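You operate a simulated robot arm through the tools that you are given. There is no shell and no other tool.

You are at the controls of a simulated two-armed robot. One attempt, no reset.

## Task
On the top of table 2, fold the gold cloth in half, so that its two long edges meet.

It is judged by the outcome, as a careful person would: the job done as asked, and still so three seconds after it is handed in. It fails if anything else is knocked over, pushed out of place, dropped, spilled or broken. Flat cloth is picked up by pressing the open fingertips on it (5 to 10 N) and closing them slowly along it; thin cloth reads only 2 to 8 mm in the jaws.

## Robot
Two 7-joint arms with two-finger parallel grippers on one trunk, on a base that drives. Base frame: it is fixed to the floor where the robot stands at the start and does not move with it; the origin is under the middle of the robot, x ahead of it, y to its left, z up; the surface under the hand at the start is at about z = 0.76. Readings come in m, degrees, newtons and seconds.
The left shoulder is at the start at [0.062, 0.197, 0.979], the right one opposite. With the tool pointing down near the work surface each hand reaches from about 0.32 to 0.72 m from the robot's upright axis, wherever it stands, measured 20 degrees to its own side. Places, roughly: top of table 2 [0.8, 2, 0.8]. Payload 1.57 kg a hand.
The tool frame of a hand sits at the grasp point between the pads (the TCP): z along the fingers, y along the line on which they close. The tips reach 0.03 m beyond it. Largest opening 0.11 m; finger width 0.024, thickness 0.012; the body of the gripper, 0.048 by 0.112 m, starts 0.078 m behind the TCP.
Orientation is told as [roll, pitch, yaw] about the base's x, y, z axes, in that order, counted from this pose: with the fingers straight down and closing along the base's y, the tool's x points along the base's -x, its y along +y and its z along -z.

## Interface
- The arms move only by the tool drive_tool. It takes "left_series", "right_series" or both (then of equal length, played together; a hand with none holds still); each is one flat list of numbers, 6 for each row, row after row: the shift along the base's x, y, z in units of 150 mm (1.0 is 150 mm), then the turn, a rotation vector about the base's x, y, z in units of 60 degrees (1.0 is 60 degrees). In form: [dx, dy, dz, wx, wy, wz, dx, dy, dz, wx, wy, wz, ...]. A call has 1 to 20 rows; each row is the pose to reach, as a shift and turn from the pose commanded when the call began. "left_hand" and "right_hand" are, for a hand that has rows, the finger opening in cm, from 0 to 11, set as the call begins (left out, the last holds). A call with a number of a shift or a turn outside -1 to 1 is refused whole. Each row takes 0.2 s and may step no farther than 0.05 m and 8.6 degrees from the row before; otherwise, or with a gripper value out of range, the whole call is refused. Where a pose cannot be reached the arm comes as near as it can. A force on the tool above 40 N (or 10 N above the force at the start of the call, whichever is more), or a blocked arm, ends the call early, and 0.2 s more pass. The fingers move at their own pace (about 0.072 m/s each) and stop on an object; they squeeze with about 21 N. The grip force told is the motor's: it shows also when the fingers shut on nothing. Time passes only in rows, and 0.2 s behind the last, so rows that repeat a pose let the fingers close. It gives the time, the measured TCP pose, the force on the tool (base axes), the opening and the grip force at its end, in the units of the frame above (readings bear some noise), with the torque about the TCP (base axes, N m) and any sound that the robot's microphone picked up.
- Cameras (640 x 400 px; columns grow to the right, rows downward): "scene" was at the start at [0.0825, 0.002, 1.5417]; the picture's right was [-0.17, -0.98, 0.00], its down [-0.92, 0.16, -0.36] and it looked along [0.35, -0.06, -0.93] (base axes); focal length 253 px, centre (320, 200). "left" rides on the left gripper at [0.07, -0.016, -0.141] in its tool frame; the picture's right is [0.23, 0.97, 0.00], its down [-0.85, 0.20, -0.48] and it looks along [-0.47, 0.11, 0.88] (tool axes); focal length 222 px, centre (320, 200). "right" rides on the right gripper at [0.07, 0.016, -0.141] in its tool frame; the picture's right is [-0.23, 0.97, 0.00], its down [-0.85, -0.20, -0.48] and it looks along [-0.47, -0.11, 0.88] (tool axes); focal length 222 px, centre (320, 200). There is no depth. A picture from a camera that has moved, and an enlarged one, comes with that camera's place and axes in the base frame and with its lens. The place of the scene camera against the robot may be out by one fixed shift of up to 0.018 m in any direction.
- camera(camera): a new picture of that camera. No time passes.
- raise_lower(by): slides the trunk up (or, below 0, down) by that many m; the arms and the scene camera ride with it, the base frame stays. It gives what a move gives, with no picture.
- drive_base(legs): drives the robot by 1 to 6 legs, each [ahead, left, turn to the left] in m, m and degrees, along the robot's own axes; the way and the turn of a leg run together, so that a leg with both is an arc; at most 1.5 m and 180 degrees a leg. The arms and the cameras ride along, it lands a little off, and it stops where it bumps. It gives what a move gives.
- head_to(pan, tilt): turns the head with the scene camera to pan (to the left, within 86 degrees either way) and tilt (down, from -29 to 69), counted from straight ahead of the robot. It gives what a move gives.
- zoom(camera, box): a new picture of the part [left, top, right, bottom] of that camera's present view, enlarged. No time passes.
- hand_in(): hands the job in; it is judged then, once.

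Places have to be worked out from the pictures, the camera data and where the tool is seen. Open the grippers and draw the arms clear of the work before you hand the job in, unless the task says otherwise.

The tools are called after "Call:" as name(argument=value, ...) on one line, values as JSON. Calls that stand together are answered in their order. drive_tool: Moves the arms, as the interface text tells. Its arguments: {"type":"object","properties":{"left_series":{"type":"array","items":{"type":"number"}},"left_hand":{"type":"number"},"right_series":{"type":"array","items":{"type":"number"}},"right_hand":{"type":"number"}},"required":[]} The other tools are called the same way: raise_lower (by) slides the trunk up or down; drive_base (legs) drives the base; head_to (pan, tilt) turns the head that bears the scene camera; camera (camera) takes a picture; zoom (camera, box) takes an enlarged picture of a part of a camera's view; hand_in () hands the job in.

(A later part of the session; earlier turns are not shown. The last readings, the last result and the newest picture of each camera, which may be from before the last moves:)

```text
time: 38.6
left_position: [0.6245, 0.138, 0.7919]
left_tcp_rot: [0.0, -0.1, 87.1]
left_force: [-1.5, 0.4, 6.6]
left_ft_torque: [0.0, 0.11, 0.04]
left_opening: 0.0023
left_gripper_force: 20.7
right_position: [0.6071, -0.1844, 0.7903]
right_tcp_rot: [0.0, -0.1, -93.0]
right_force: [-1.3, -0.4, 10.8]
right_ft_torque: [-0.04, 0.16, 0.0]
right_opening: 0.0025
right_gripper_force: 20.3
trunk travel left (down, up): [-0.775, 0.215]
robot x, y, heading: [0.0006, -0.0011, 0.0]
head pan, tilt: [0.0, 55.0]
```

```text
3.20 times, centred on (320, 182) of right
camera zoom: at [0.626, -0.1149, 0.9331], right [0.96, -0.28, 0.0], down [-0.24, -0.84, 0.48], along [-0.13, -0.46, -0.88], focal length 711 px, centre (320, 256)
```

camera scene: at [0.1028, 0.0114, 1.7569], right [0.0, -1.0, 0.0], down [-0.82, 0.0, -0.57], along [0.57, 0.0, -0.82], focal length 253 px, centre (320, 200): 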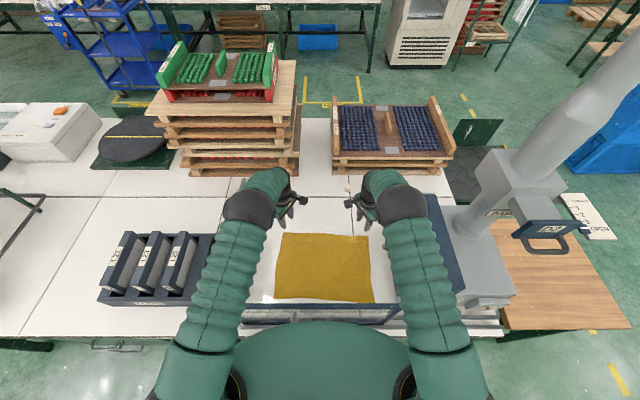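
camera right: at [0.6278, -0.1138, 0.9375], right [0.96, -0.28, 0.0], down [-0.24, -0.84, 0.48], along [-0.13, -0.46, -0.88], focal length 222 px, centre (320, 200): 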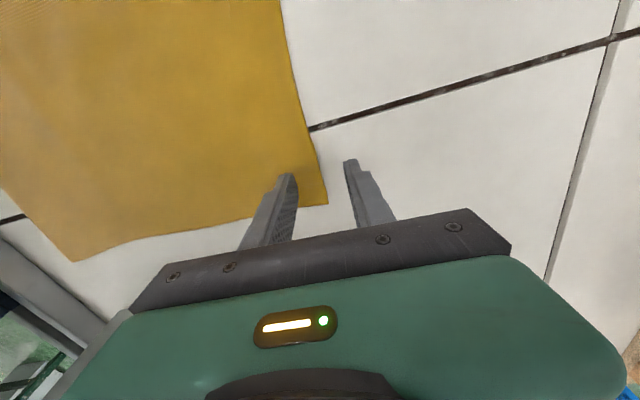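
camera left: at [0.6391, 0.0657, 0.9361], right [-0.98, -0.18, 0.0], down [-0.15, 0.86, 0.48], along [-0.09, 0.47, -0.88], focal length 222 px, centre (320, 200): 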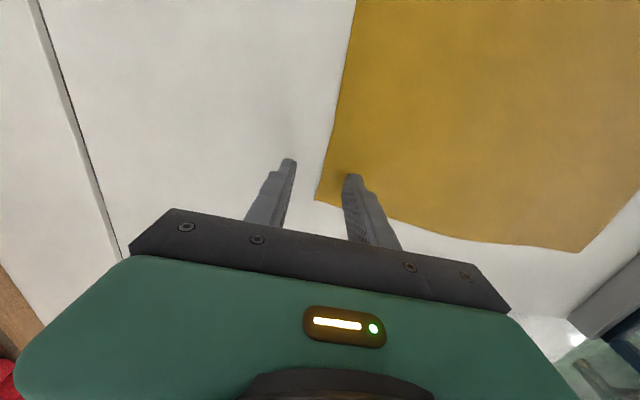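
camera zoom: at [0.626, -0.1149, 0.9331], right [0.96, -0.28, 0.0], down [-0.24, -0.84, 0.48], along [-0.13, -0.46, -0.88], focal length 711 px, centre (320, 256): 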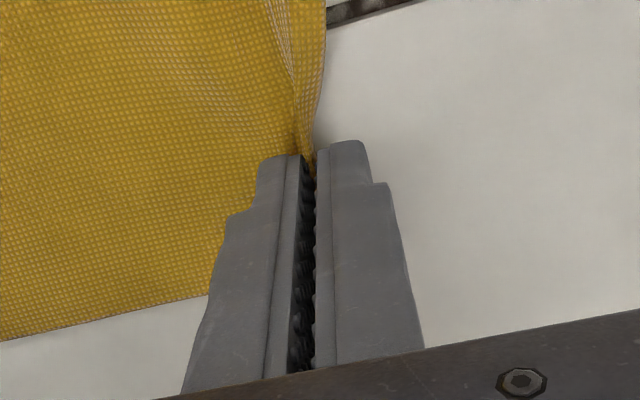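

Both pinches hold (≈2.4 mm). I lift 3 cm with slight inward travel and check that the edge came along cleanly.

Call:
drive_tool(left_series=[-0.03, 0, 0.07, 0, 0, 0, -0.067, 0, 0.133, 0, 0, 0, -0.12, 0, 0.24, 0, 0, 0, -0.12, 0, 0.24, 0, 0, 0], right_series=[-0.03, 0, 0.07, 0, 0, 0, -0.067, 0, 0.133, 0, 0, 0, -0.12, 0, 0.24, 0, 0, 0, -0.12, 0, 0.24, 0, 0, 0])

Call:
camera(camera="left")

Call:
camera(camera="right")

Call:
zoom(camera="scene", box=[200, 160, 440, 340])

```text
time: 39.6
left_position: [0.6105, 0.1358, 0.8258]
left_tcp_rot: [0.1, -0.1, 87.0]
left_force: [0.0, 0.3, -0.2]
left_ft_torque: [0.0, 0.05, 0.0]
left_opening: 0.0024
left_gripper_force: 20.2
right_position: [0.5899, -0.1844, 0.8257]
right_tcp_rot: [-0.1, 0.0, -93.0]
right_force: [0.6, 0.2, -0.3]
right_ft_torque: [0.01, 0.02, -0.01]
right_opening: 0.0024
right_gripper_force: 21.3
trunk travel left (down, up): [-0.775, 0.215]
robot x, y, heading: [-0.0021, 0.0035, -0.0]
head pan, tilt: [0.0, 55.0]
```

```text
taken
camera left: at [0.6228, 0.065, 0.966], right [-0.98, -0.18, 0.0], down [-0.15, 0.86, 0.48], along [-0.09, 0.47, -0.88], focal length 222 px, centre (320, 200)
```

left: 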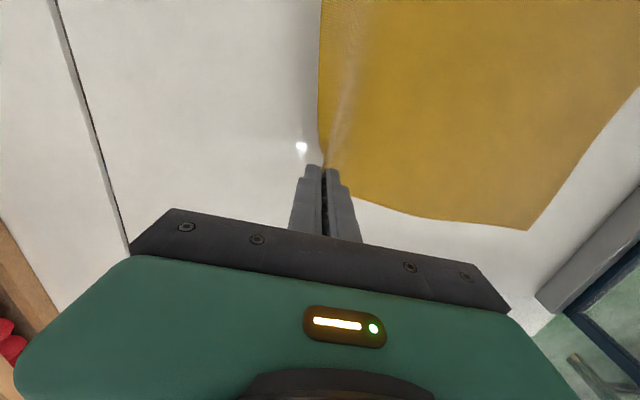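

```text
taken
camera right: at [0.61, -0.1146, 0.9678], right [0.96, -0.28, 0.0], down [-0.24, -0.84, 0.48], along [-0.14, -0.46, -0.88], focal length 222 px, centre (320, 200)
```

right: 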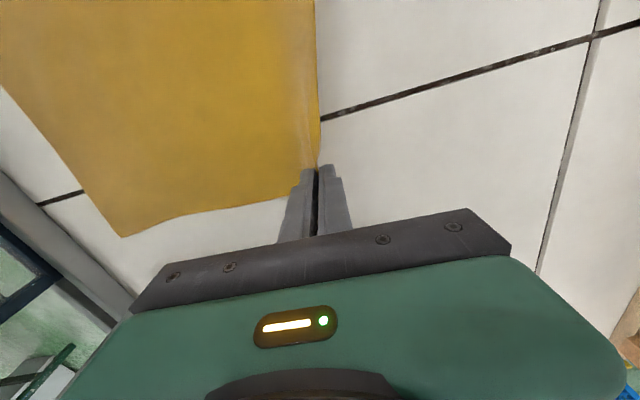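

```text
2.22 times, centred on (320, 250) of scene
camera zoom: at [0.1036, 0.0116, 1.7569], right [0.0, -1.0, 0.0], down [-0.82, 0.0, -0.57], along [0.57, 0.0, -0.82], focal length 563 px, centre (320, 89)
```

zoom: 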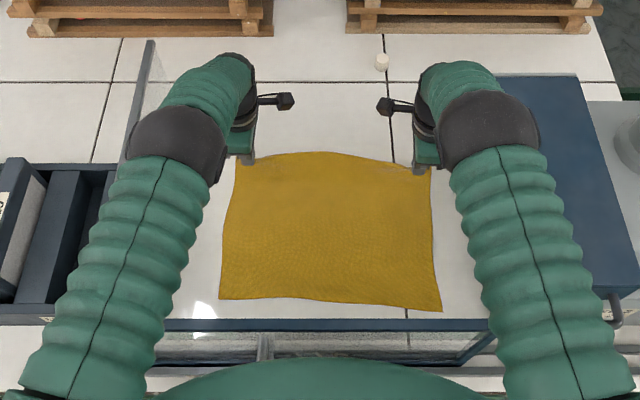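

The full-width edge is held; the near edge shifted ~1.3 cm toward +x (now NL≈(0.361,0.176), NR≈(0.339,-0.200)), so the fold line is ≈x 0.49. I carry the edge over the top of the arc.

Call:
drive_tool(left_series=[0, 0.003, 0.107, 0, 0, 0, -0.077, 0.008, 0.227, 0, 0, 0, -0.163, 0.012, 0.333, 0, 0, 0, -0.27, 0.016, 0.42, 0, 0, 0, -0.39, 0.02, 0.493, 0, 0, 0, -0.523, 0.025, 0.54, 0, 0, 0, -0.663, 0.03, 0.563, 0, 0, 0, -0.8, 0.035, 0.563, 0, 0, 0, -0.897, 0.04, 0.547, 0, 0, 0, -0.897, 0.04, 0.547, 0, 0, 0], right_series=[0, 0.003, 0.107, 0, 0, 0, -0.077, 0.008, 0.227, 0, 0, 0, -0.163, 0.012, 0.333, 0, 0, 0, -0.27, 0.016, 0.42, 0, 0, 0, -0.39, 0.02, 0.493, 0, 0, 0, -0.523, 0.025, 0.54, 0, 0, 0, -0.663, 0.03, 0.563, 0, 0, 0, -0.8, 0.035, 0.563, 0, 0, 0, -0.897, 0.04, 0.547, 0, 0, 0, -0.897, 0.04, 0.547, 0, 0, 0])

Call:
camera(camera="left")

Call:
camera(camera="right")

Call:
zoom(camera="scene", box=[200, 160, 440, 340])

```text
time: 41.8
left_position: [0.4755, 0.1432, 0.9072]
left_tcp_rot: [0.2, -0.2, 86.9]
left_force: [-0.7, 0.2, -0.6]
left_ft_torque: [0.03, 0.0, 0.01]
left_opening: 0.0024
left_gripper_force: 20.8
right_position: [0.4564, -0.1787, 0.909]
right_tcp_rot: [-0.1, 0.0, -93.0]
right_force: [-0.1, -0.8, -0.5]
right_ft_torque: [0.03, 0.0, -0.01]
right_opening: 0.0022
right_gripper_force: 21.4
trunk travel left (down, up): [-0.775, 0.215]
robot x, y, heading: [-0.0004, -0.0005, -0.1]
head pan, tilt: [0.0, 55.0]
```

```text
taken
camera left: at [0.4868, 0.073, 1.0485], right [-0.98, -0.18, 0.0], down [-0.15, 0.86, 0.48], along [-0.08, 0.47, -0.88], focal length 222 px, centre (320, 200)
```

left: 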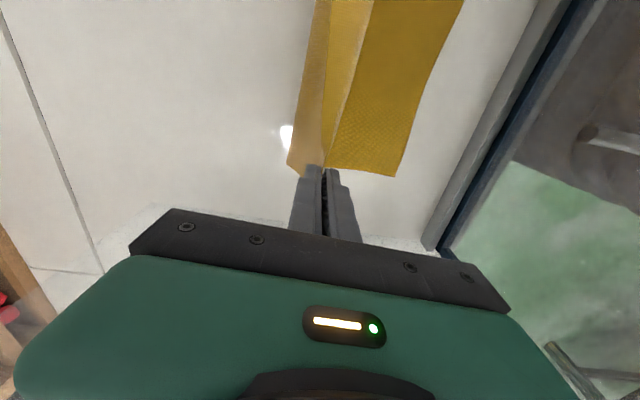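

```text
taken
camera right: at [0.4759, -0.1095, 1.049], right [0.96, -0.28, 0.0], down [-0.24, -0.84, 0.48], along [-0.13, -0.46, -0.88], focal length 222 px, centre (320, 200)
```

right: 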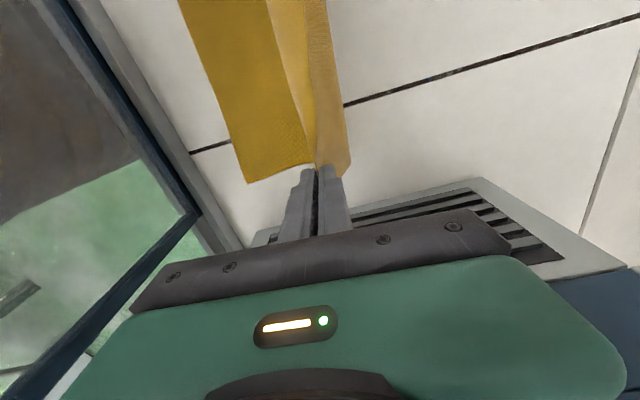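

```text
2.22 times, centred on (320, 250) of scene
camera zoom: at [0.1018, 0.0114, 1.757], right [0.0, -1.0, 0.0], down [-0.82, 0.0, -0.57], along [0.57, 0.0, -0.82], focal length 563 px, centre (320, 89)
```

zoom: 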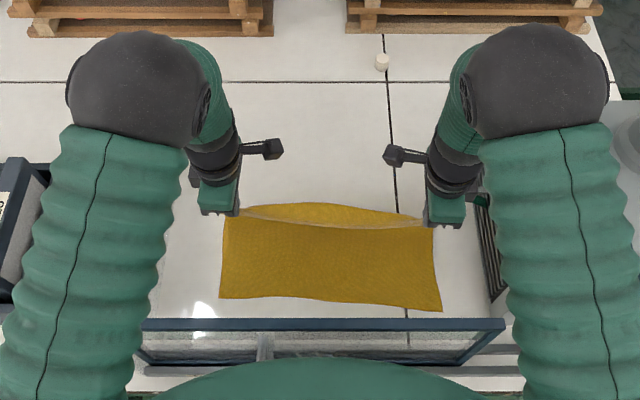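

The edge stands up cleanly above the fold line. I continue down the second half with a small 12° tilt for glass clearance.

Call:
drive_tool(left_series=[-0.097, 0.005, -0.027, 0, 0.033, 0, -0.217, 0.01, -0.083, 0, 0.067, 0, -0.32, 0.015, -0.163, 0, 0.117, 0, -0.41, 0.02, -0.265, 0, 0.167, 0, -0.47, 0.025, -0.355, 0, 0.2, 0, -0.523, 0.03, -0.455, 0, 0.2, 0, -0.523, 0.03, -0.455, 0, 0.2, 0], right_series=[-0.097, 0.005, -0.027, 0, 0.033, 0, -0.217, 0.01, -0.083, 0, 0.067, 0, -0.32, 0.015, -0.163, 0, 0.117, 0, -0.41, 0.02, -0.265, 0, 0.167, 0, -0.47, 0.025, -0.355, 0, 0.2, 0, -0.523, 0.03, -0.455, 0, 0.2, 0, -0.523, 0.03, -0.455, 0, 0.2, 0])

Call:
camera(camera="left")

Call:
camera(camera="right")

Call:
zoom(camera="scene", box=[200, 180, 440, 340])

```text
time: 43.4
left_position: [0.3965, 0.1475, 0.8404]
left_tcp_rot: [12.0, 0.6, 87.0]
left_force: [-0.3, 0.5, -0.7]
left_ft_torque: [0.01, -0.04, -0.02]
left_opening: 0.0026
left_gripper_force: 20.6
right_position: [0.3764, -0.1748, 0.8409]
right_tcp_rot: [-12.2, -0.7, -92.9]
right_force: [-0.7, -1.0, 0.7]
right_ft_torque: [-0.03, 0.0, 0.02]
right_opening: 0.0026
right_gripper_force: 21.2
trunk travel left (down, up): [-0.775, 0.215]
robot x, y, heading: [-0.0036, 0.0006, 0.1]
head pan, tilt: [0.0, 55.0]
```

```text
taken
camera left: at [0.4373, 0.077, 0.9746], right [-0.96, -0.18, 0.21], down [-0.05, 0.86, 0.5], along [-0.27, 0.47, -0.84], focal length 222 px, centre (320, 200)
```

left: 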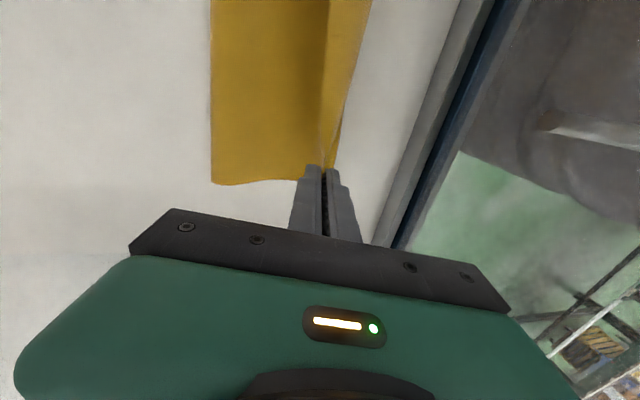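

```text
taken
camera right: at [0.425, -0.1045, 0.9748], right [0.94, -0.28, -0.2], down [-0.14, -0.84, 0.52], along [-0.31, -0.46, -0.83], focal length 222 px, centre (320, 200)
```

right: 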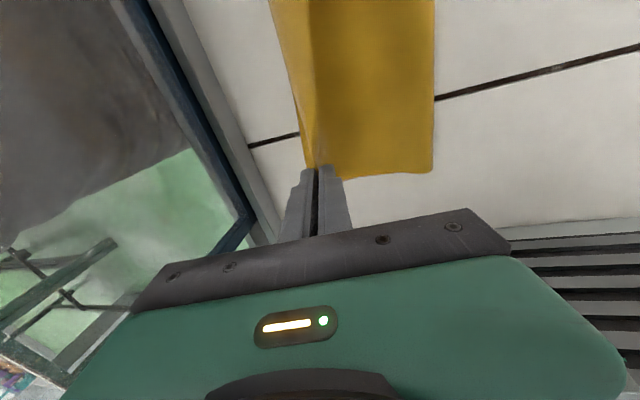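

```text
2.50 times, centred on (320, 260) of scene
camera zoom: at [0.1011, 0.0115, 1.7571], right [0.0, -1.0, 0.0], down [-0.82, 0.0, -0.57], along [0.57, 0.0, -0.82], focal length 633 px, centre (320, 50)
```

zoom: 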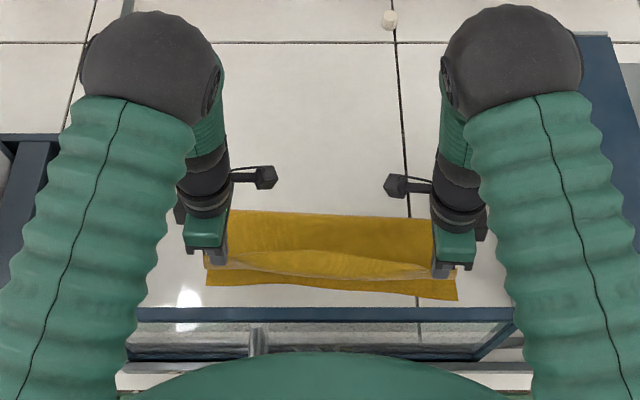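

Fold line is at x≈0.47 and the near edge is undisturbed. I lower the hands further toward the near edge.

Call:
drive_tool(left_series=[-0.02, 0, -0.08, 0, 0, 0, -0.035, 0, -0.16, 0, 0, 0, -0.045, 0, -0.21, 0, 0, 0, -0.05, 0, -0.245, 0, 0, 0, -0.05, 0, -0.245, 0, 0, 0], right_series=[-0.02, 0, -0.08, 0, 0, 0, -0.035, 0, -0.16, 0, 0, 0, -0.045, 0, -0.21, 0, 0, 0, -0.05, 0, -0.245, 0, 0, 0, -0.05, 0, -0.245, 0, 0, 0])

Call:
camera(camera="left")

Call:
camera(camera="right")

Call:
zoom(camera="scene", box=[220, 230, 420, 330])

```text
time: 44.6
left_position: [0.3894, 0.1473, 0.8031]
left_tcp_rot: [11.9, 0.7, 87.2]
left_force: [-0.5, 0.7, 0.1]
left_ft_torque: [-0.01, -0.05, 0.0]
left_opening: 0.0023
left_gripper_force: 21.0
right_position: [0.3693, -0.1753, 0.8042]
right_tcp_rot: [-11.9, -0.6, -92.9]
right_force: [-0.6, -0.4, 0.1]
right_ft_torque: [-0.02, -0.02, 0.0]
right_opening: 0.0024
right_gripper_force: 21.3
trunk travel left (down, up): [-0.775, 0.215]
robot x, y, heading: [0.0027, 0.001, 0.0]
head pan, tilt: [0.0, 55.0]
```

```text
taken
camera left: at [0.4304, 0.0769, 0.9383], right [-0.96, -0.18, 0.21], down [-0.05, 0.86, 0.5], along [-0.27, 0.47, -0.84], focal length 222 px, centre (320, 200)
```

left: 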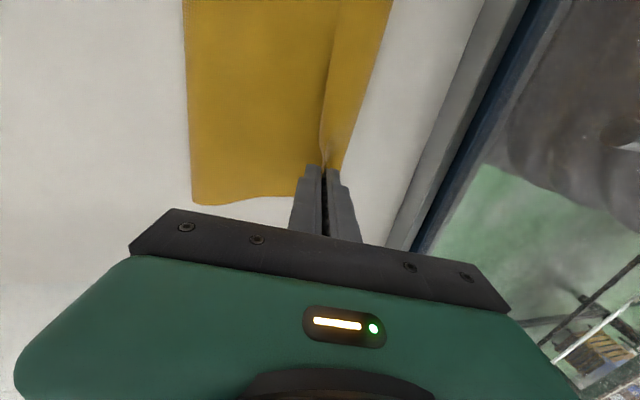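

```text
taken
camera right: at [0.4173, -0.1051, 0.9399], right [0.94, -0.28, -0.2], down [-0.14, -0.84, 0.52], along [-0.31, -0.46, -0.83], focal length 222 px, centre (320, 200)
```

right: 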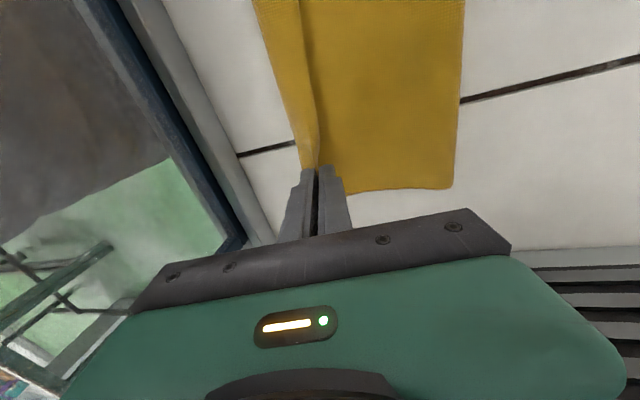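

```text
3.20 times, centred on (320, 280) of scene
camera zoom: at [0.1013, 0.0115, 1.757], right [0.0, -1.0, 0.0], down [-0.82, 0.0, -0.57], along [0.57, 0.0, -0.82], focal length 811 px, centre (320, -56)
```

zoom: 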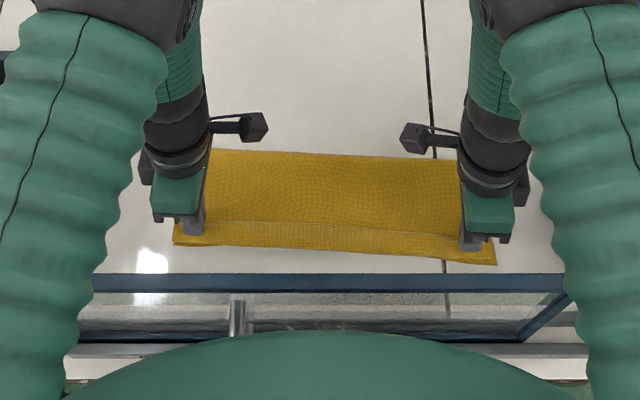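

Nearly down. I zoom to see the edge strip between the hands before releasing.

Call:
zoom(camera="scene", box=[260, 265, 390, 325])

Call:
zoom(camera="left", box=[220, 0, 420, 190])

Call:
zoom(camera="right", box=[220, 0, 420, 190])

```text
4.92 times, centred on (325, 295) of scene
camera zoom: at [0.1013, 0.0115, 1.757], right [0.0, -1.0, 0.0], down [-0.82, 0.0, -0.57], along [0.57, 0.0, -0.82], focal length 1247 px, centre (295, -268)
```

zoom: 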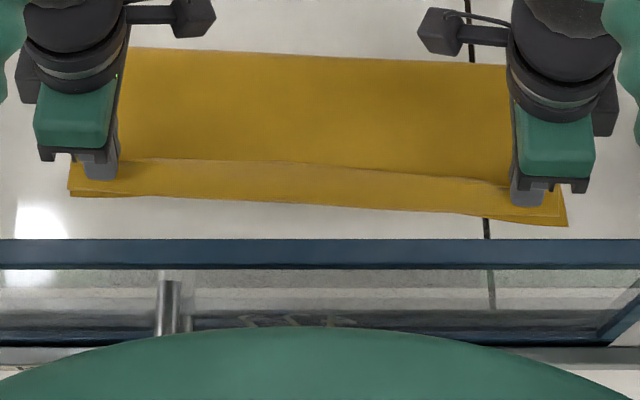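

```text
2.11 times, centred on (320, 95) of left
camera zoom: at [0.4304, 0.0769, 0.9383], right [-0.96, -0.18, 0.21], down [-0.05, 0.86, 0.5], along [-0.27, 0.47, -0.84], focal length 468 px, centre (320, 421)
```

zoom: 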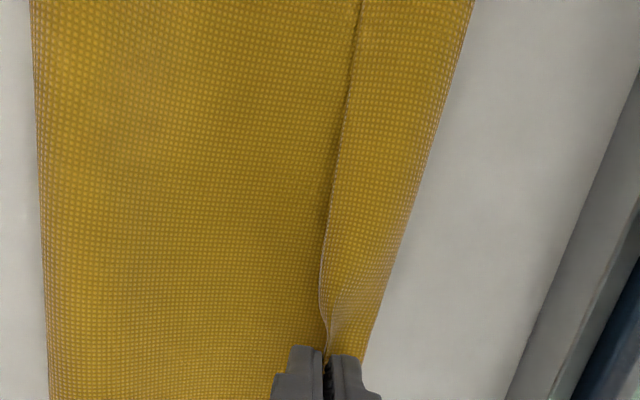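

```text
2.11 times, centred on (320, 95) of right
camera zoom: at [0.4173, -0.1051, 0.9399], right [0.94, -0.28, -0.2], down [-0.14, -0.84, 0.52], along [-0.31, -0.46, -0.83], focal length 468 px, centre (320, 421)
```

zoom: 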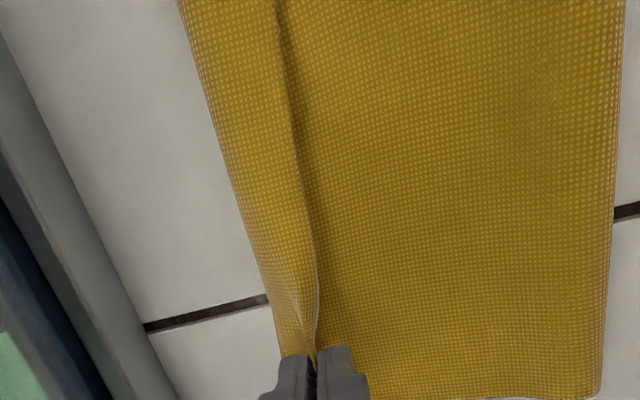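

The edge strip is again rolled back ~2–3 cm, and the fold line sits ~2 cm too near. I lift a little, move the hands ~2.7 cm in +x and set down again so the fold line relaxes outward.

Call:
drive_tool(left_series=[0.03, 0, 0.12, 0, 0, 0, 0.08, 0, 0.25, 0, 0, 0, 0.13, 0, 0.28, 0, 0, 0, 0.17, 0, 0.2, 0, 0, 0, 0.18, 0, 0.1, 0, 0, 0, 0.18, 0, 0.02, 0, 0, 0, 0.18, 0, 0.02, 0, 0, 0], right_series=[0.03, 0, 0.12, 0, 0, 0, 0.08, 0, 0.25, 0, 0, 0, 0.13, 0, 0.28, 0, 0, 0, 0.17, 0, 0.2, 0, 0, 0, 0.18, 0, 0.1, 0, 0, 0, 0.18, 0, 0.02, 0, 0, 0, 0.18, 0, 0.02, 0, 0, 0])

Call:
zoom(camera="scene", box=[260, 255, 390, 325])

Call:
zoom(camera="left", box=[120, 0, 420, 190])

Call:
zoom(camera="right", box=[220, 0, 520, 190])

```text
time: 46.2
left_position: [0.4133, 0.1479, 0.8064]
left_tcp_rot: [12.0, 0.6, 87.0]
left_force: [0.7, 0.1, 0.4]
left_ft_torque: [-0.01, -0.06, 0.0]
left_opening: 0.0025
left_gripper_force: 20.9
right_position: [0.3954, -0.1743, 0.8076]
right_tcp_rot: [-12.0, -0.6, -92.9]
right_force: [0.5, 1.2, -0.2]
right_ft_torque: [-0.05, -0.02, -0.01]
right_opening: 0.0026
right_gripper_force: 21.1
trunk travel left (down, up): [-0.775, 0.215]
robot x, y, heading: [0.0011, 0.0002, -0.1]
head pan, tilt: [0.0, 55.0]
```

```text
4.92 times, centred on (325, 290) of scene
camera zoom: at [0.1013, 0.0115, 1.7571], right [0.0, -1.0, 0.0], down [-0.82, 0.0, -0.57], along [0.57, 0.0, -0.82], focal length 1247 px, centre (295, -243)
```

zoom: 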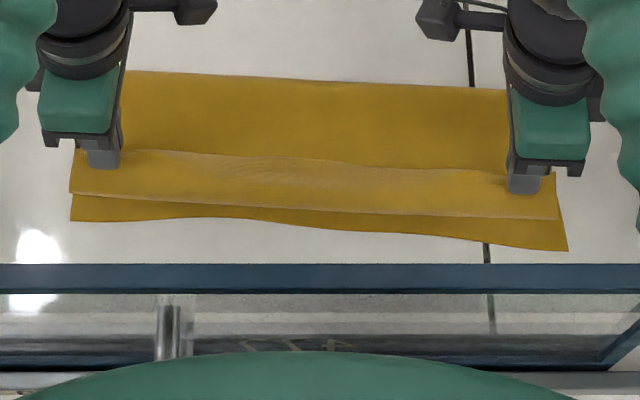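

```text
2.11 times, centred on (270, 95) of left
camera zoom: at [0.4559, 0.0765, 0.9415], right [-0.96, -0.18, 0.21], down [-0.05, 0.86, 0.5], along [-0.27, 0.47, -0.84], focal length 468 px, centre (425, 421)
```

zoom: 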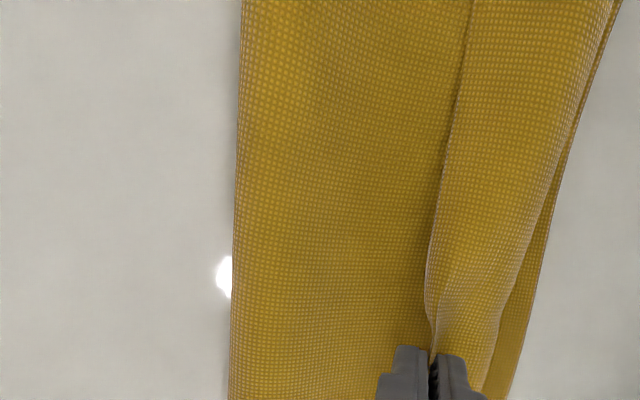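

```text
2.11 times, centred on (370, 95) of right
camera zoom: at [0.4441, -0.1051, 0.9423], right [0.94, -0.28, -0.2], down [-0.14, -0.84, 0.52], along [-0.31, -0.46, -0.83], focal length 468 px, centre (215, 421)
```

zoom: 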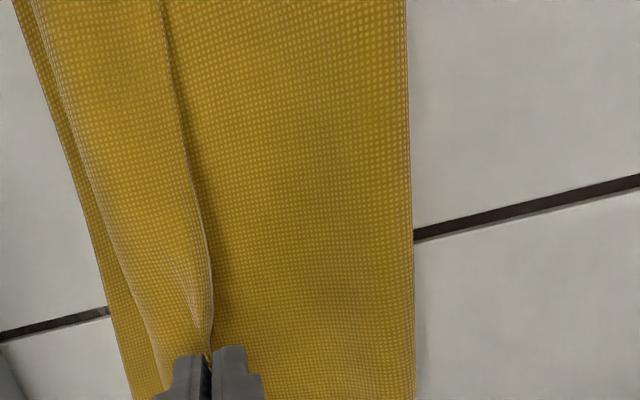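

The loops are springy (~3 cm) and the fold line still sits at ~0.475/0.461 rather than ~0.50/0.48. I reopen the fold by lifting higher and back, then come down more steeply at a larger x.

Call:
drive_tool(left_series=[0.12, 0, 0.2, 0, 0, 0, 0.24, 0, 0.4, 0, 0, 0, 0.34, 0, 0.55, 0, 0, 0, 0.42, 0, 0.65, 0, 0, 0, 0.42, 0, 0.65, 0, 0, 0, 0.39, 0, 0.56, 0, 0, 0, 0.35, 0, 0.46, 0, 0, 0, 0.3, 0, 0.35, 0, 0, 0, 0.25, 0, 0.24, 0, 0, 0, 0.21, 0, 0.14, 0, 0, 0, 0.19, 0, 0.06, 0, 0, 0, 0.19, 0, 0.06, 0, 0, 0], right_series=[0.12, 0, 0.2, 0, 0, 0, 0.24, 0, 0.4, 0, 0, 0, 0.34, 0, 0.55, 0, 0, 0, 0.42, 0, 0.65, 0, 0, 0, 0.42, 0, 0.65, 0, 0, 0, 0.39, 0, 0.56, 0, 0, 0, 0.35, 0, 0.46, 0, 0, 0, 0.3, 0, 0.35, 0, 0, 0, 0.25, 0, 0.24, 0, 0, 0, 0.21, 0, 0.14, 0, 0, 0, 0.19, 0, 0.06, 0, 0, 0, 0.19, 0, 0.06, 0, 0, 0])

Call:
zoom(camera="scene", box=[260, 255, 390, 325])

Call:
zoom(camera="left", box=[120, 0, 420, 190])

Call:
zoom(camera="right", box=[220, 0, 520, 190])

```text
time: 48.8
left_position: [0.4418, 0.1483, 0.8135]
left_tcp_rot: [12.2, 0.5, 87.1]
left_force: [-0.2, 0.3, 0.1]
left_ft_torque: [0.0, -0.01, -0.01]
left_opening: 0.0025
left_gripper_force: 21.1
right_position: [0.4245, -0.175, 0.8138]
right_tcp_rot: [-12.1, -0.7, -92.9]
right_force: [0.3, 0.2, 0.4]
right_ft_torque: [-0.04, -0.05, 0.0]
right_opening: 0.0024
right_gripper_force: 20.9
trunk travel left (down, up): [-0.775, 0.215]
robot x, y, heading: [-0.0023, 0.0016, -0.2]
head pan, tilt: [0.0, 55.0]
```

```text
4.92 times, centred on (325, 290) of scene
camera zoom: at [0.1015, 0.0115, 1.757], right [0.0, -1.0, 0.0], down [-0.82, 0.0, -0.57], along [0.57, 0.0, -0.82], focal length 1247 px, centre (295, -243)
```

zoom: 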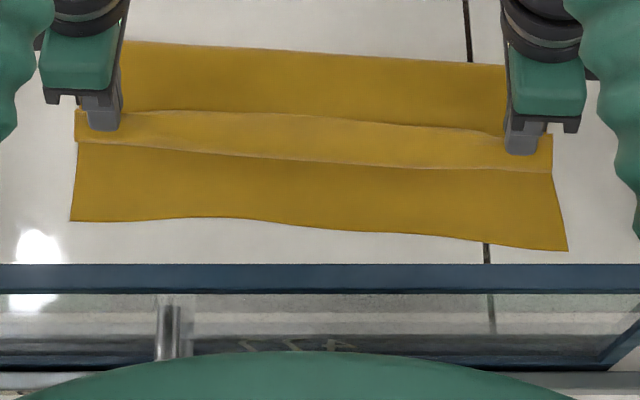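

```text
2.11 times, centred on (270, 95) of left
camera zoom: at [0.4839, 0.0779, 0.9484], right [-0.96, -0.18, 0.21], down [-0.05, 0.86, 0.5], along [-0.27, 0.47, -0.84], focal length 468 px, centre (425, 421)
```

zoom: 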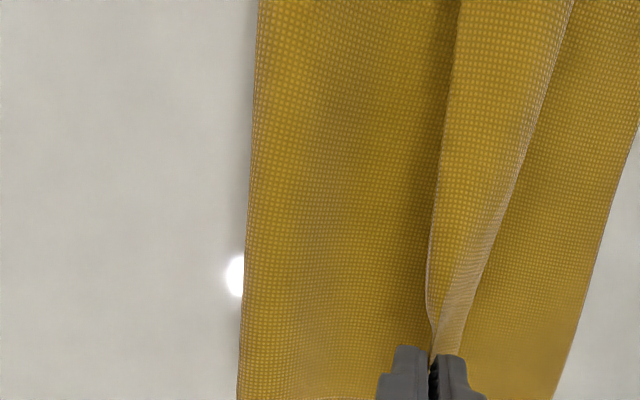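

```text
2.11 times, centred on (370, 95) of right
camera zoom: at [0.4718, -0.105, 0.9491], right [0.94, -0.28, -0.2], down [-0.14, -0.84, 0.52], along [-0.31, -0.46, -0.83], focal length 468 px, centre (215, 421)
```

zoom: 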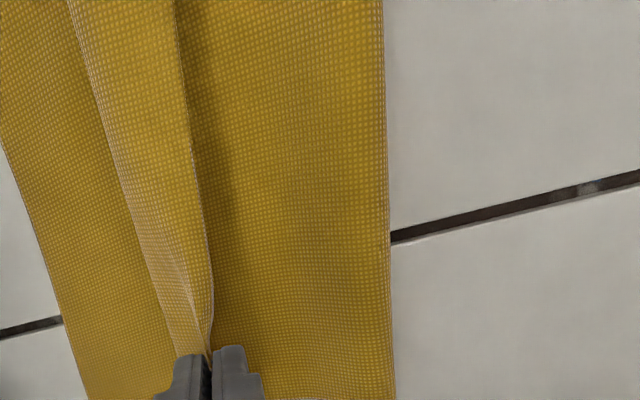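

Now the fold line is at 0.501/0.481, right where a half-fold needs it, with the edge rolled back about 5 cm short of the near edge. I release and withdraw upward to see how the springy edge lies.

Call:
drive_tool(left_series=[0, 0, 0, 0, 0, 0, 0, 0, 0, 0, 0, 0, 0, 0, 0, 0, 0, 0], right_series=[0, 0, 0, 0, 0, 0, 0, 0, 0, 0, 0, 0, 0, 0, 0, 0, 0, 0], left_hand=3, right_hand=3)

Call:
zoom(camera="left", box=[120, 0, 420, 190])

Call:
drive_tool(left_series=[0.02, 0, 0.1, 0, 0, 0, 0.05, 0, 0.3, 0, 0, 0, 0.1, 0, 0.6, 0, 0, 0, 0.1, 0, 0.6, 0, 0, 0], right_series=[0.02, 0, 0.1, 0, 0, 0, 0.05, 0, 0.3, 0, 0, 0, 0.1, 0, 0.6, 0, 0, 0, 0.1, 0, 0.6, 0, 0, 0])

Call:
camera(camera="left")

Call:
camera(camera="right")

Call:
zoom(camera="scene", box=[260, 255, 390, 325])

```text
time: 49.6
left_position: [0.4416, 0.1494, 0.8131]
left_tcp_rot: [11.9, 0.6, 87.1]
left_force: [0.0, 0.7, 0.6]
left_ft_torque: [-0.01, 0.04, 0.0]
left_opening: 0.0301
left_gripper_force: 0.1
right_position: [0.4232, -0.1742, 0.815]
right_tcp_rot: [-12.1, -0.7, -92.9]
right_force: [-0.6, -0.6, 0.0]
right_ft_torque: [-0.01, 0.03, 0.01]
right_opening: 0.0302
right_gripper_force: 0.0
trunk travel left (down, up): [-0.775, 0.215]
robot x, y, heading: [0.0006, 0.0001, 0.2]
head pan, tilt: [0.0, 55.0]
```

```text
2.11 times, centred on (270, 95) of left
camera zoom: at [0.4841, 0.0779, 0.9486], right [-0.96, -0.18, 0.21], down [-0.05, 0.86, 0.5], along [-0.27, 0.47, -0.84], focal length 468 px, centre (425, 421)
```

zoom: 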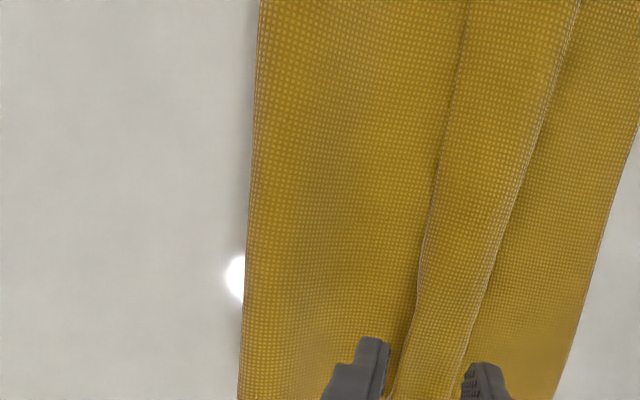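

```text
time: 50.6
left_position: [0.4584, 0.1481, 0.9044]
left_tcp_rot: [12.1, 0.6, 87.0]
left_force: [0.8, 0.1, -0.2]
left_ft_torque: [0.0, 0.01, 0.0]
left_opening: 0.03
left_gripper_force: 0.1
right_position: [0.4422, -0.1728, 0.9056]
right_tcp_rot: [-12.1, -0.7, -92.9]
right_force: [-0.2, -0.3, -0.6]
right_ft_torque: [0.0, 0.01, 0.04]
right_opening: 0.0301
right_gripper_force: 0.0
trunk travel left (down, up): [-0.775, 0.215]
robot x, y, heading: [0.0011, 0.0044, 0.1]
head pan, tilt: [0.0, 55.0]
```

```text
taken
camera left: at [0.4997, 0.0778, 1.0399], right [-0.96, -0.18, 0.21], down [-0.05, 0.86, 0.5], along [-0.27, 0.47, -0.84], focal length 222 px, centre (320, 200)
```

left: 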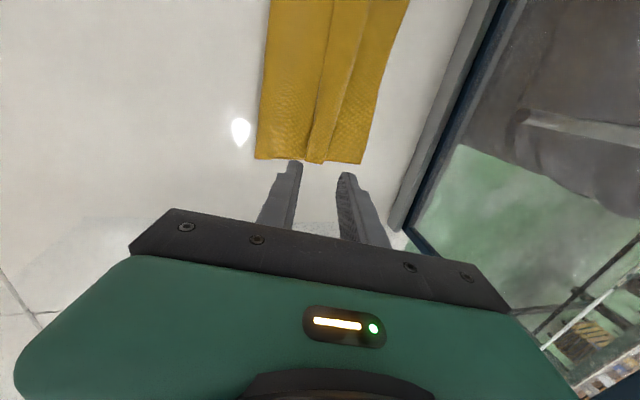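

```text
taken
camera right: at [0.4902, -0.1037, 1.0391], right [0.94, -0.28, -0.2], down [-0.14, -0.84, 0.52], along [-0.31, -0.46, -0.83], focal length 222 px, centre (320, 200)
```

right: 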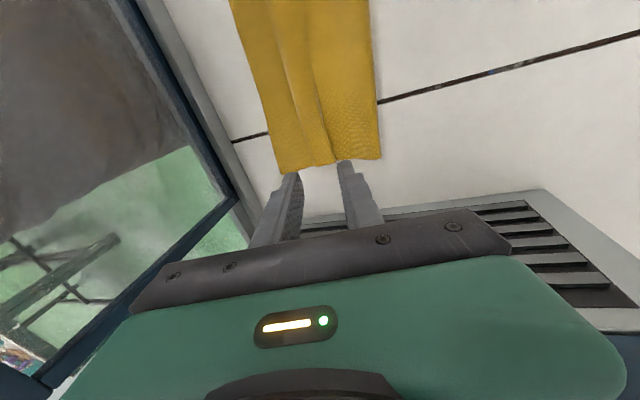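

```text
4.92 times, centred on (325, 290) of scene
camera zoom: at [0.1021, 0.0115, 1.757], right [0.0, -1.0, 0.0], down [-0.82, 0.0, -0.57], along [0.57, 0.0, -0.82], focal length 1247 px, centre (295, -243)
```

zoom: 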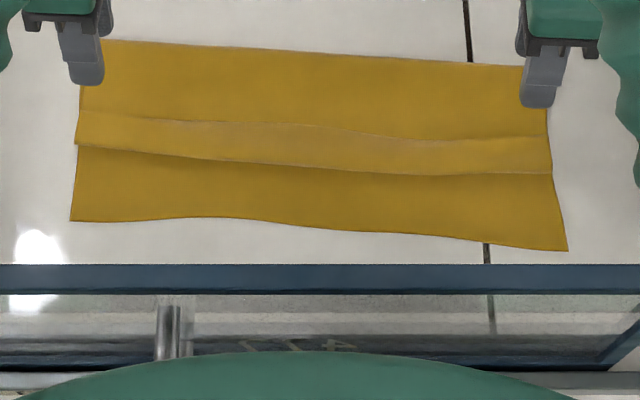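

The released strip (~2.5 cm) stays turned back on top instead of springing flat. I'll unroll it by brushing it toward the near edge with open fingertips (four contacts), so first I level the hands and turn the yaw back.

Call:
drive_tool(left_series=[0, 0, 0.1, 0, -0.1, 0, 0, 0, 0.2, 0, -0.2, 0, 0, 0, 0.2, 0, -0.2, 0], right_series=[0, 0, 0.1, 0, -0.1, 0, 0, 0, 0.2, 0, -0.2, 0, 0, 0, 0.2, 0, -0.2, 0])

Call:
drive_tool(left_series=[0, -0.03, 0, 0, 0, -0.125, 0, -0.06, 0, 0, 0, -0.25, 0, -0.1, 0, 0, 0, -0.375, 0, -0.14, 0, 0, 0, -0.5, 0, -0.18, 0, 0, 0, -0.625, 0, -0.22, 0, 0, 0, -0.75, 0, -0.26, 0, 0, 0, -0.875, 0, -0.3, 0, 0, 0, -1.0, 0, -0.3, 0, 0, 0, -1.0], right_series=[0, 0.03, 0, 0, 0, 0.125, 0, 0.06, 0, 0, 0, 0.25, 0, 0.1, 0, 0, 0, 0.375, 0, 0.14, 0, 0, 0, 0.5, 0, 0.18, 0, 0, 0, 0.625, 0, 0.22, 0, 0, 0, 0.75, 0, 0.26, 0, 0, 0, 0.875, 0, 0.28, 0, 0, 0, 1.0, 0, 0.28, 0, 0, 0, 1.0])

Call:
drive_tool(left_series=[0, 0, 0, 0, 0, -0.12, 0, 0, 0, 0, 0, -0.24, 0, 0, 0, 0, 0, -0.36, 0, 0, 0, 0, 0, -0.45, 0, 0, 0, 0, 0, -0.45], right_series=[0, 0, 0, 0, 0, 0.14, 0, 0, 0, 0, 0, 0.28, 0, 0, 0, 0, 0, 0.42, 0, 0, 0, 0, 0, 0.55, 0, 0, 0, 0, 0, 0.55])

Call:
camera(camera="left")

Call:
camera(camera="right")

```text
time: 51.4
left_position: [0.4581, 0.1491, 0.9332]
left_tcp_rot: [0.0, 0.0, 87.1]
left_force: [-0.9, 0.6, 0.2]
left_ft_torque: [-0.01, 0.01, 0.0]
left_opening: 0.0299
left_gripper_force: 0.0
right_position: [0.4407, -0.1743, 0.9348]
right_tcp_rot: [0.0, -0.1, -93.0]
right_force: [-1.4, -1.3, 0.5]
right_ft_torque: [0.01, -0.01, -0.01]
right_opening: 0.0301
right_gripper_force: 0.1
trunk travel left (down, up): [-0.775, 0.215]
robot x, y, heading: [-0.0017, -0.0011, -0.1]
head pan, tilt: [0.0, 55.0]
```

```text
time: 53.4
left_position: [0.4575, 0.1027, 0.9346]
left_tcp_rot: [0.1, 0.0, 26.9]
left_force: [0.7, -0.6, 0.1]
left_ft_torque: [0.0, -0.02, -0.01]
left_opening: 0.03
left_gripper_force: 0.0
right_position: [0.4388, -0.1334, 0.9366]
right_tcp_rot: [0.0, 0.1, -32.8]
right_force: [0.2, 0.6, 0.3]
right_ft_torque: [-0.03, 0.02, 0.0]
right_opening: 0.0301
right_gripper_force: 0.1
trunk travel left (down, up): [-0.775, 0.215]
robot x, y, heading: [-0.0001, -0.0021, -0.2]
head pan, tilt: [0.0, 55.0]
```

```text
time: 54.6
left_position: [0.4588, 0.1021, 0.9354]
left_tcp_rot: [0.0, -0.1, -0.1]
left_force: [0.9, 0.3, 1.5]
left_ft_torque: [-0.03, 0.02, -0.02]
left_opening: 0.03
left_gripper_force: 0.0
right_position: [0.441, -0.1325, 0.9356]
right_tcp_rot: [0.0, 0.0, 0.2]
right_force: [0.3, -0.3, 1.0]
right_ft_torque: [-0.02, -0.01, -0.05]
right_opening: 0.03
right_gripper_force: 0.0
trunk travel left (down, up): [-0.775, 0.215]
robot x, y, heading: [-0.001, -0.0029, -0.0]
head pan, tilt: [0.0, 55.0]
```

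```text
taken
camera left: at [0.3879, 0.0858, 1.0762], right [-0.23, 0.97, 0.0], down [0.86, 0.2, 0.48], along [0.47, 0.11, -0.88], focal length 222 px, centre (320, 200)
```

left: 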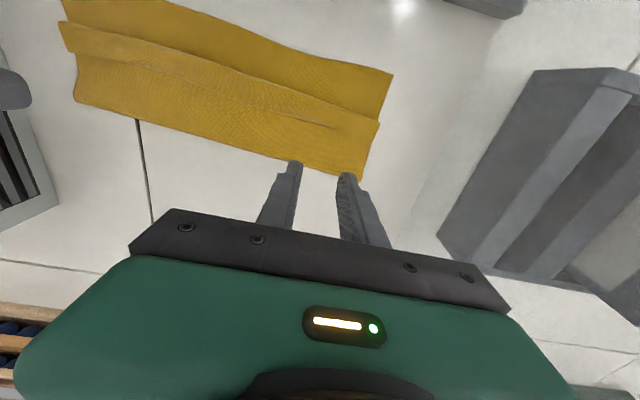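

```text
taken
camera right: at [0.3694, -0.1161, 1.0779], right [0.23, 0.97, 0.0], down [0.86, -0.2, 0.48], along [0.47, -0.11, -0.88], focal length 222 px, centre (320, 200)
```

right: 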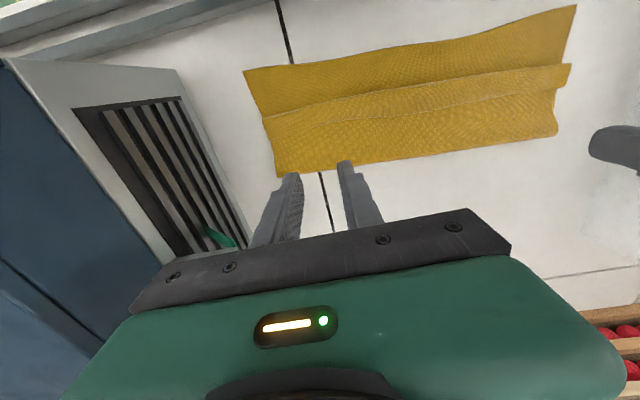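

The roll front is at about x 0.42 (left) to 0.40 (right). I zoom on the strip to place its free edge.

Call:
zoom(camera="left", box=[40, 0, 420, 200])

Call:
zoom(camera="right", box=[220, 0, 600, 200])

```text
1.68 times, centred on (230, 100) of left
camera zoom: at [0.3879, 0.0858, 1.0762], right [-0.23, 0.97, 0.0], down [0.86, 0.2, 0.48], along [0.47, 0.11, -0.88], focal length 374 px, centre (472, 368)
```

zoom: 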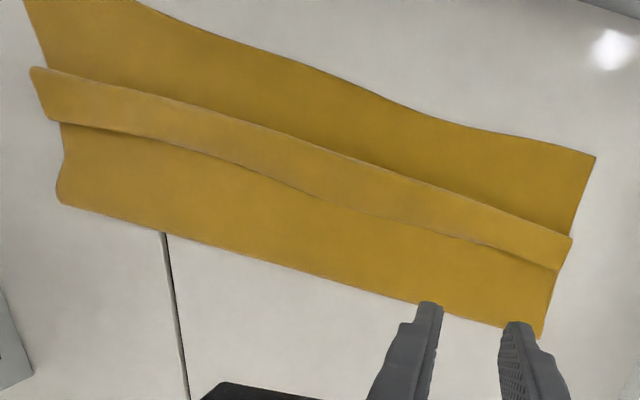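

```text
1.68 times, centred on (410, 100) of right
camera zoom: at [0.3694, -0.1161, 1.0779], right [0.23, 0.97, 0.0], down [0.86, -0.2, 0.48], along [0.47, -0.11, -0.88], focal length 374 px, centre (168, 368)
```

zoom: 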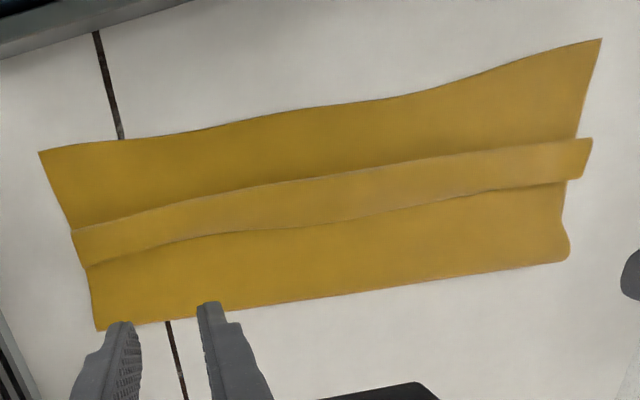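

The strip's free edge runs from ≈(0.446,0.17) to (0.428,-0.195). I open the hands wide, tilt 20°, and lower to just above the strip near its free edge.

Call:
drive_tool(left_series=[-0.05, 0, -0.1, 0, 0.1, 0, -0.1, 0, -0.25, 0, 0.2, 0, -0.13, 0, -0.45, 0, 0.333, 0, -0.145, -0.01, -0.65, 0, 0.333, 0, -0.145, -0.01, -0.8, 0, 0.333, 0, -0.145, -0.01, -0.8, 0, 0.333, 0], right_series=[-0.04, 0, -0.1, 0, 0.1, 0, -0.08, 0, -0.25, 0, 0.2, 0, -0.1, 0, -0.45, 0, 0.333, 0, -0.1, 0.01, -0.65, 0, 0.333, 0, -0.1, 0.01, -0.8, 0, 0.333, 0, -0.1, 0.01, -0.8, 0, 0.333, 0], left_hand=11, right_hand=11)

Call:
camera(camera="left")

Call:
camera(camera="right")

```text
time: 56.0
left_position: [0.4353, 0.1018, 0.8129]
left_tcp_rot: [-0.1, 20.0, -0.1]
left_force: [-0.1, 0.0, 0.7]
left_ft_torque: [-0.02, -0.01, 0.01]
left_opening: 0.1101
left_gripper_force: 0.1
right_position: [0.4259, -0.1318, 0.8172]
right_tcp_rot: [-0.1, 20.1, 0.0]
right_force: [-0.8, -0.5, -0.9]
right_ft_torque: [0.01, -0.02, -0.01]
right_opening: 0.1101
right_gripper_force: 0.0
trunk travel left (down, up): [-0.775, 0.215]
robot x, y, heading: [-0.002, -0.0004, 0.0]
head pan, tilt: [0.0, 55.0]
```

```text
taken
camera left: at [0.4175, 0.0861, 0.9689], right [-0.21, 0.97, 0.08], down [0.97, 0.2, 0.16], along [0.14, 0.11, -0.98], focal length 222 px, centre (320, 200)
```

left: 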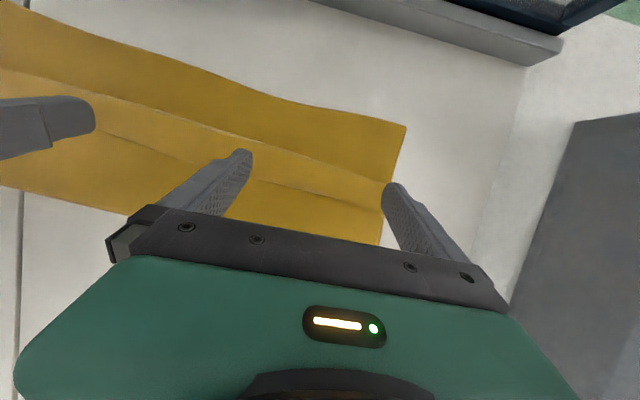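

```text
taken
camera right: at [0.4081, -0.116, 0.9745], right [0.21, 0.97, -0.08], down [0.97, -0.2, 0.16], along [0.14, -0.11, -0.98], focal length 222 px, centre (320, 200)
```

right: 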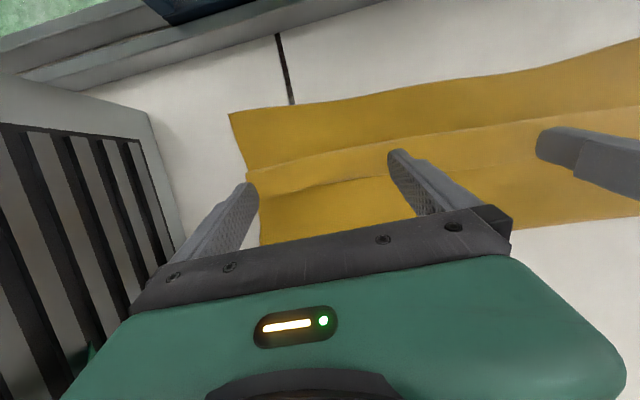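

The outer fingertips are right at the cloth's ends, so I shift each hand 1 cm inward and step down toward contact.

Call:
drive_tool(left_series=[0, -0.067, 0, 0, 0, 0, 0, -0.067, -0.04, 0, 0, 0, 0, -0.067, -0.08, 0, 0, 0, 0, -0.067, -0.08, 0, 0, 0], right_series=[0, 0.067, 0, 0, 0, 0, 0, 0.067, -0.05, 0, 0, 0, 0, 0.067, -0.107, 0, 0, 0, 0, 0.067, -0.107, 0, 0, 0])

Call:
zoom(camera="left", box=[100, 60, 450, 260])

Call:
zoom(camera="right", box=[190, 60, 540, 260])

```text
time: 57.0
left_position: [0.4363, 0.0909, 0.8027]
left_tcp_rot: [0.0, 20.1, 0.1]
left_force: [0.8, -0.4, -0.1]
left_ft_torque: [0.02, -0.01, -0.01]
left_opening: 0.11
left_gripper_force: 0.1
right_position: [0.4226, -0.1208, 0.8004]
right_tcp_rot: [0.0, 20.0, 0.0]
right_force: [0.5, -0.8, 0.2]
right_ft_torque: [-0.03, 0.01, -0.03]
right_opening: 0.1099
right_gripper_force: 0.1
trunk travel left (down, up): [-0.775, 0.215]
robot x, y, heading: [-0.0007, -0.0016, 0.1]
head pan, tilt: [0.0, 55.0]
```

```text
1.83 times, centred on (275, 160) of left
camera zoom: at [0.4186, 0.0757, 0.9587], right [-0.21, 0.97, 0.08], down [0.97, 0.2, 0.16], along [0.14, 0.11, -0.98], focal length 406 px, centre (402, 273)
```

zoom: 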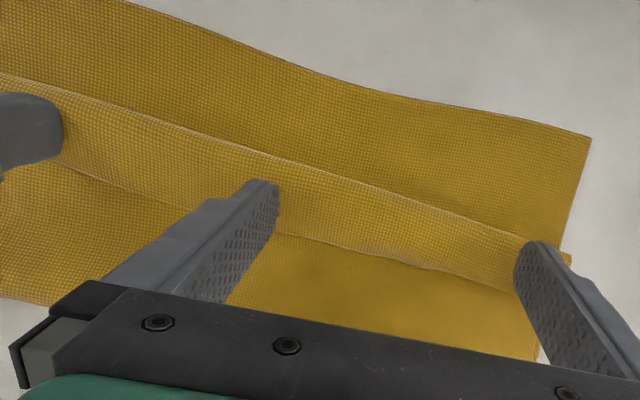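

```text
1.83 times, centred on (365, 160) of right
camera zoom: at [0.4056, -0.1046, 0.9577], right [0.21, 0.97, -0.08], down [0.97, -0.2, 0.16], along [0.14, -0.11, -0.98], focal length 406 px, centre (238, 273)
```

zoom: 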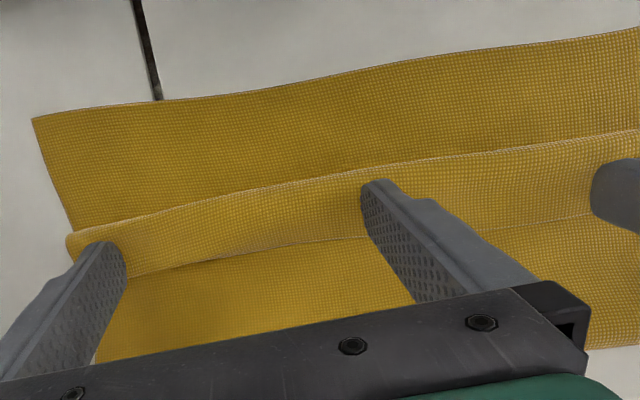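

Fingertips are over the strip with no force yet at z≈0.80. I lower ~4–5 mm to get light contact.

Call:
drive_tool(left_series=[0, 0, -0.02, 0, 0, 0, 0, 0, -0.037, 0, 0, 0, 0, 0, -0.037, 0, 0, 0], right_series=[0, 0, -0.014, 0, 0, 0, 0, 0, -0.027, 0, 0, 0, 0, 0, -0.027, 0, 0, 0])

```text
time: 57.8
left_position: [0.4352, 0.0915, 0.7976]
left_tcp_rot: [0.1, 19.9, -0.1]
left_force: [0.6, -0.5, -0.8]
left_ft_torque: [0.0, 0.0, 0.05]
left_opening: 0.1098
left_gripper_force: 0.2
right_position: [0.4241, -0.1222, 0.7954]
right_tcp_rot: [0.0, 20.0, 0.0]
right_force: [0.6, -0.2, 2.2]
right_ft_torque: [-0.04, 0.01, -0.03]
right_opening: 0.1102
right_gripper_force: 0.1
trunk travel left (down, up): [-0.775, 0.215]
robot x, y, heading: [0.0022, 0.0, -0.2]
head pan, tilt: [0.0, 55.0]
```

Right just touches (2 N); I lower the left a little more and the right a hair.

Call:
drive_tool(left_series=[0, 0, -0.01, 0, 0, 0, 0, 0, -0.018, 0, 0, 0], right_series=[0, 0, -0.003, 0, 0, 0, 0, 0, -0.005, 0, 0, 0])

```text
time: 58.4
left_position: [0.4358, 0.0906, 0.7951]
left_tcp_rot: [0.0, 20.0, -0.1]
left_force: [-0.5, 1.2, 3.1]
left_ft_torque: [0.09, -0.01, 0.02]
left_opening: 0.1098
left_gripper_force: 0.1
right_position: [0.4244, -0.1216, 0.7943]
right_tcp_rot: [0.1, 20.0, -0.1]
right_force: [-0.4, 0.4, 1.3]
right_ft_torque: [-0.05, 0.01, 0.0]
right_opening: 0.1099
right_gripper_force: 0.1
trunk travel left (down, up): [-0.775, 0.215]
robot x, y, heading: [-0.0018, 0.0002, -0.1]
head pan, tilt: [0.0, 55.0]
```

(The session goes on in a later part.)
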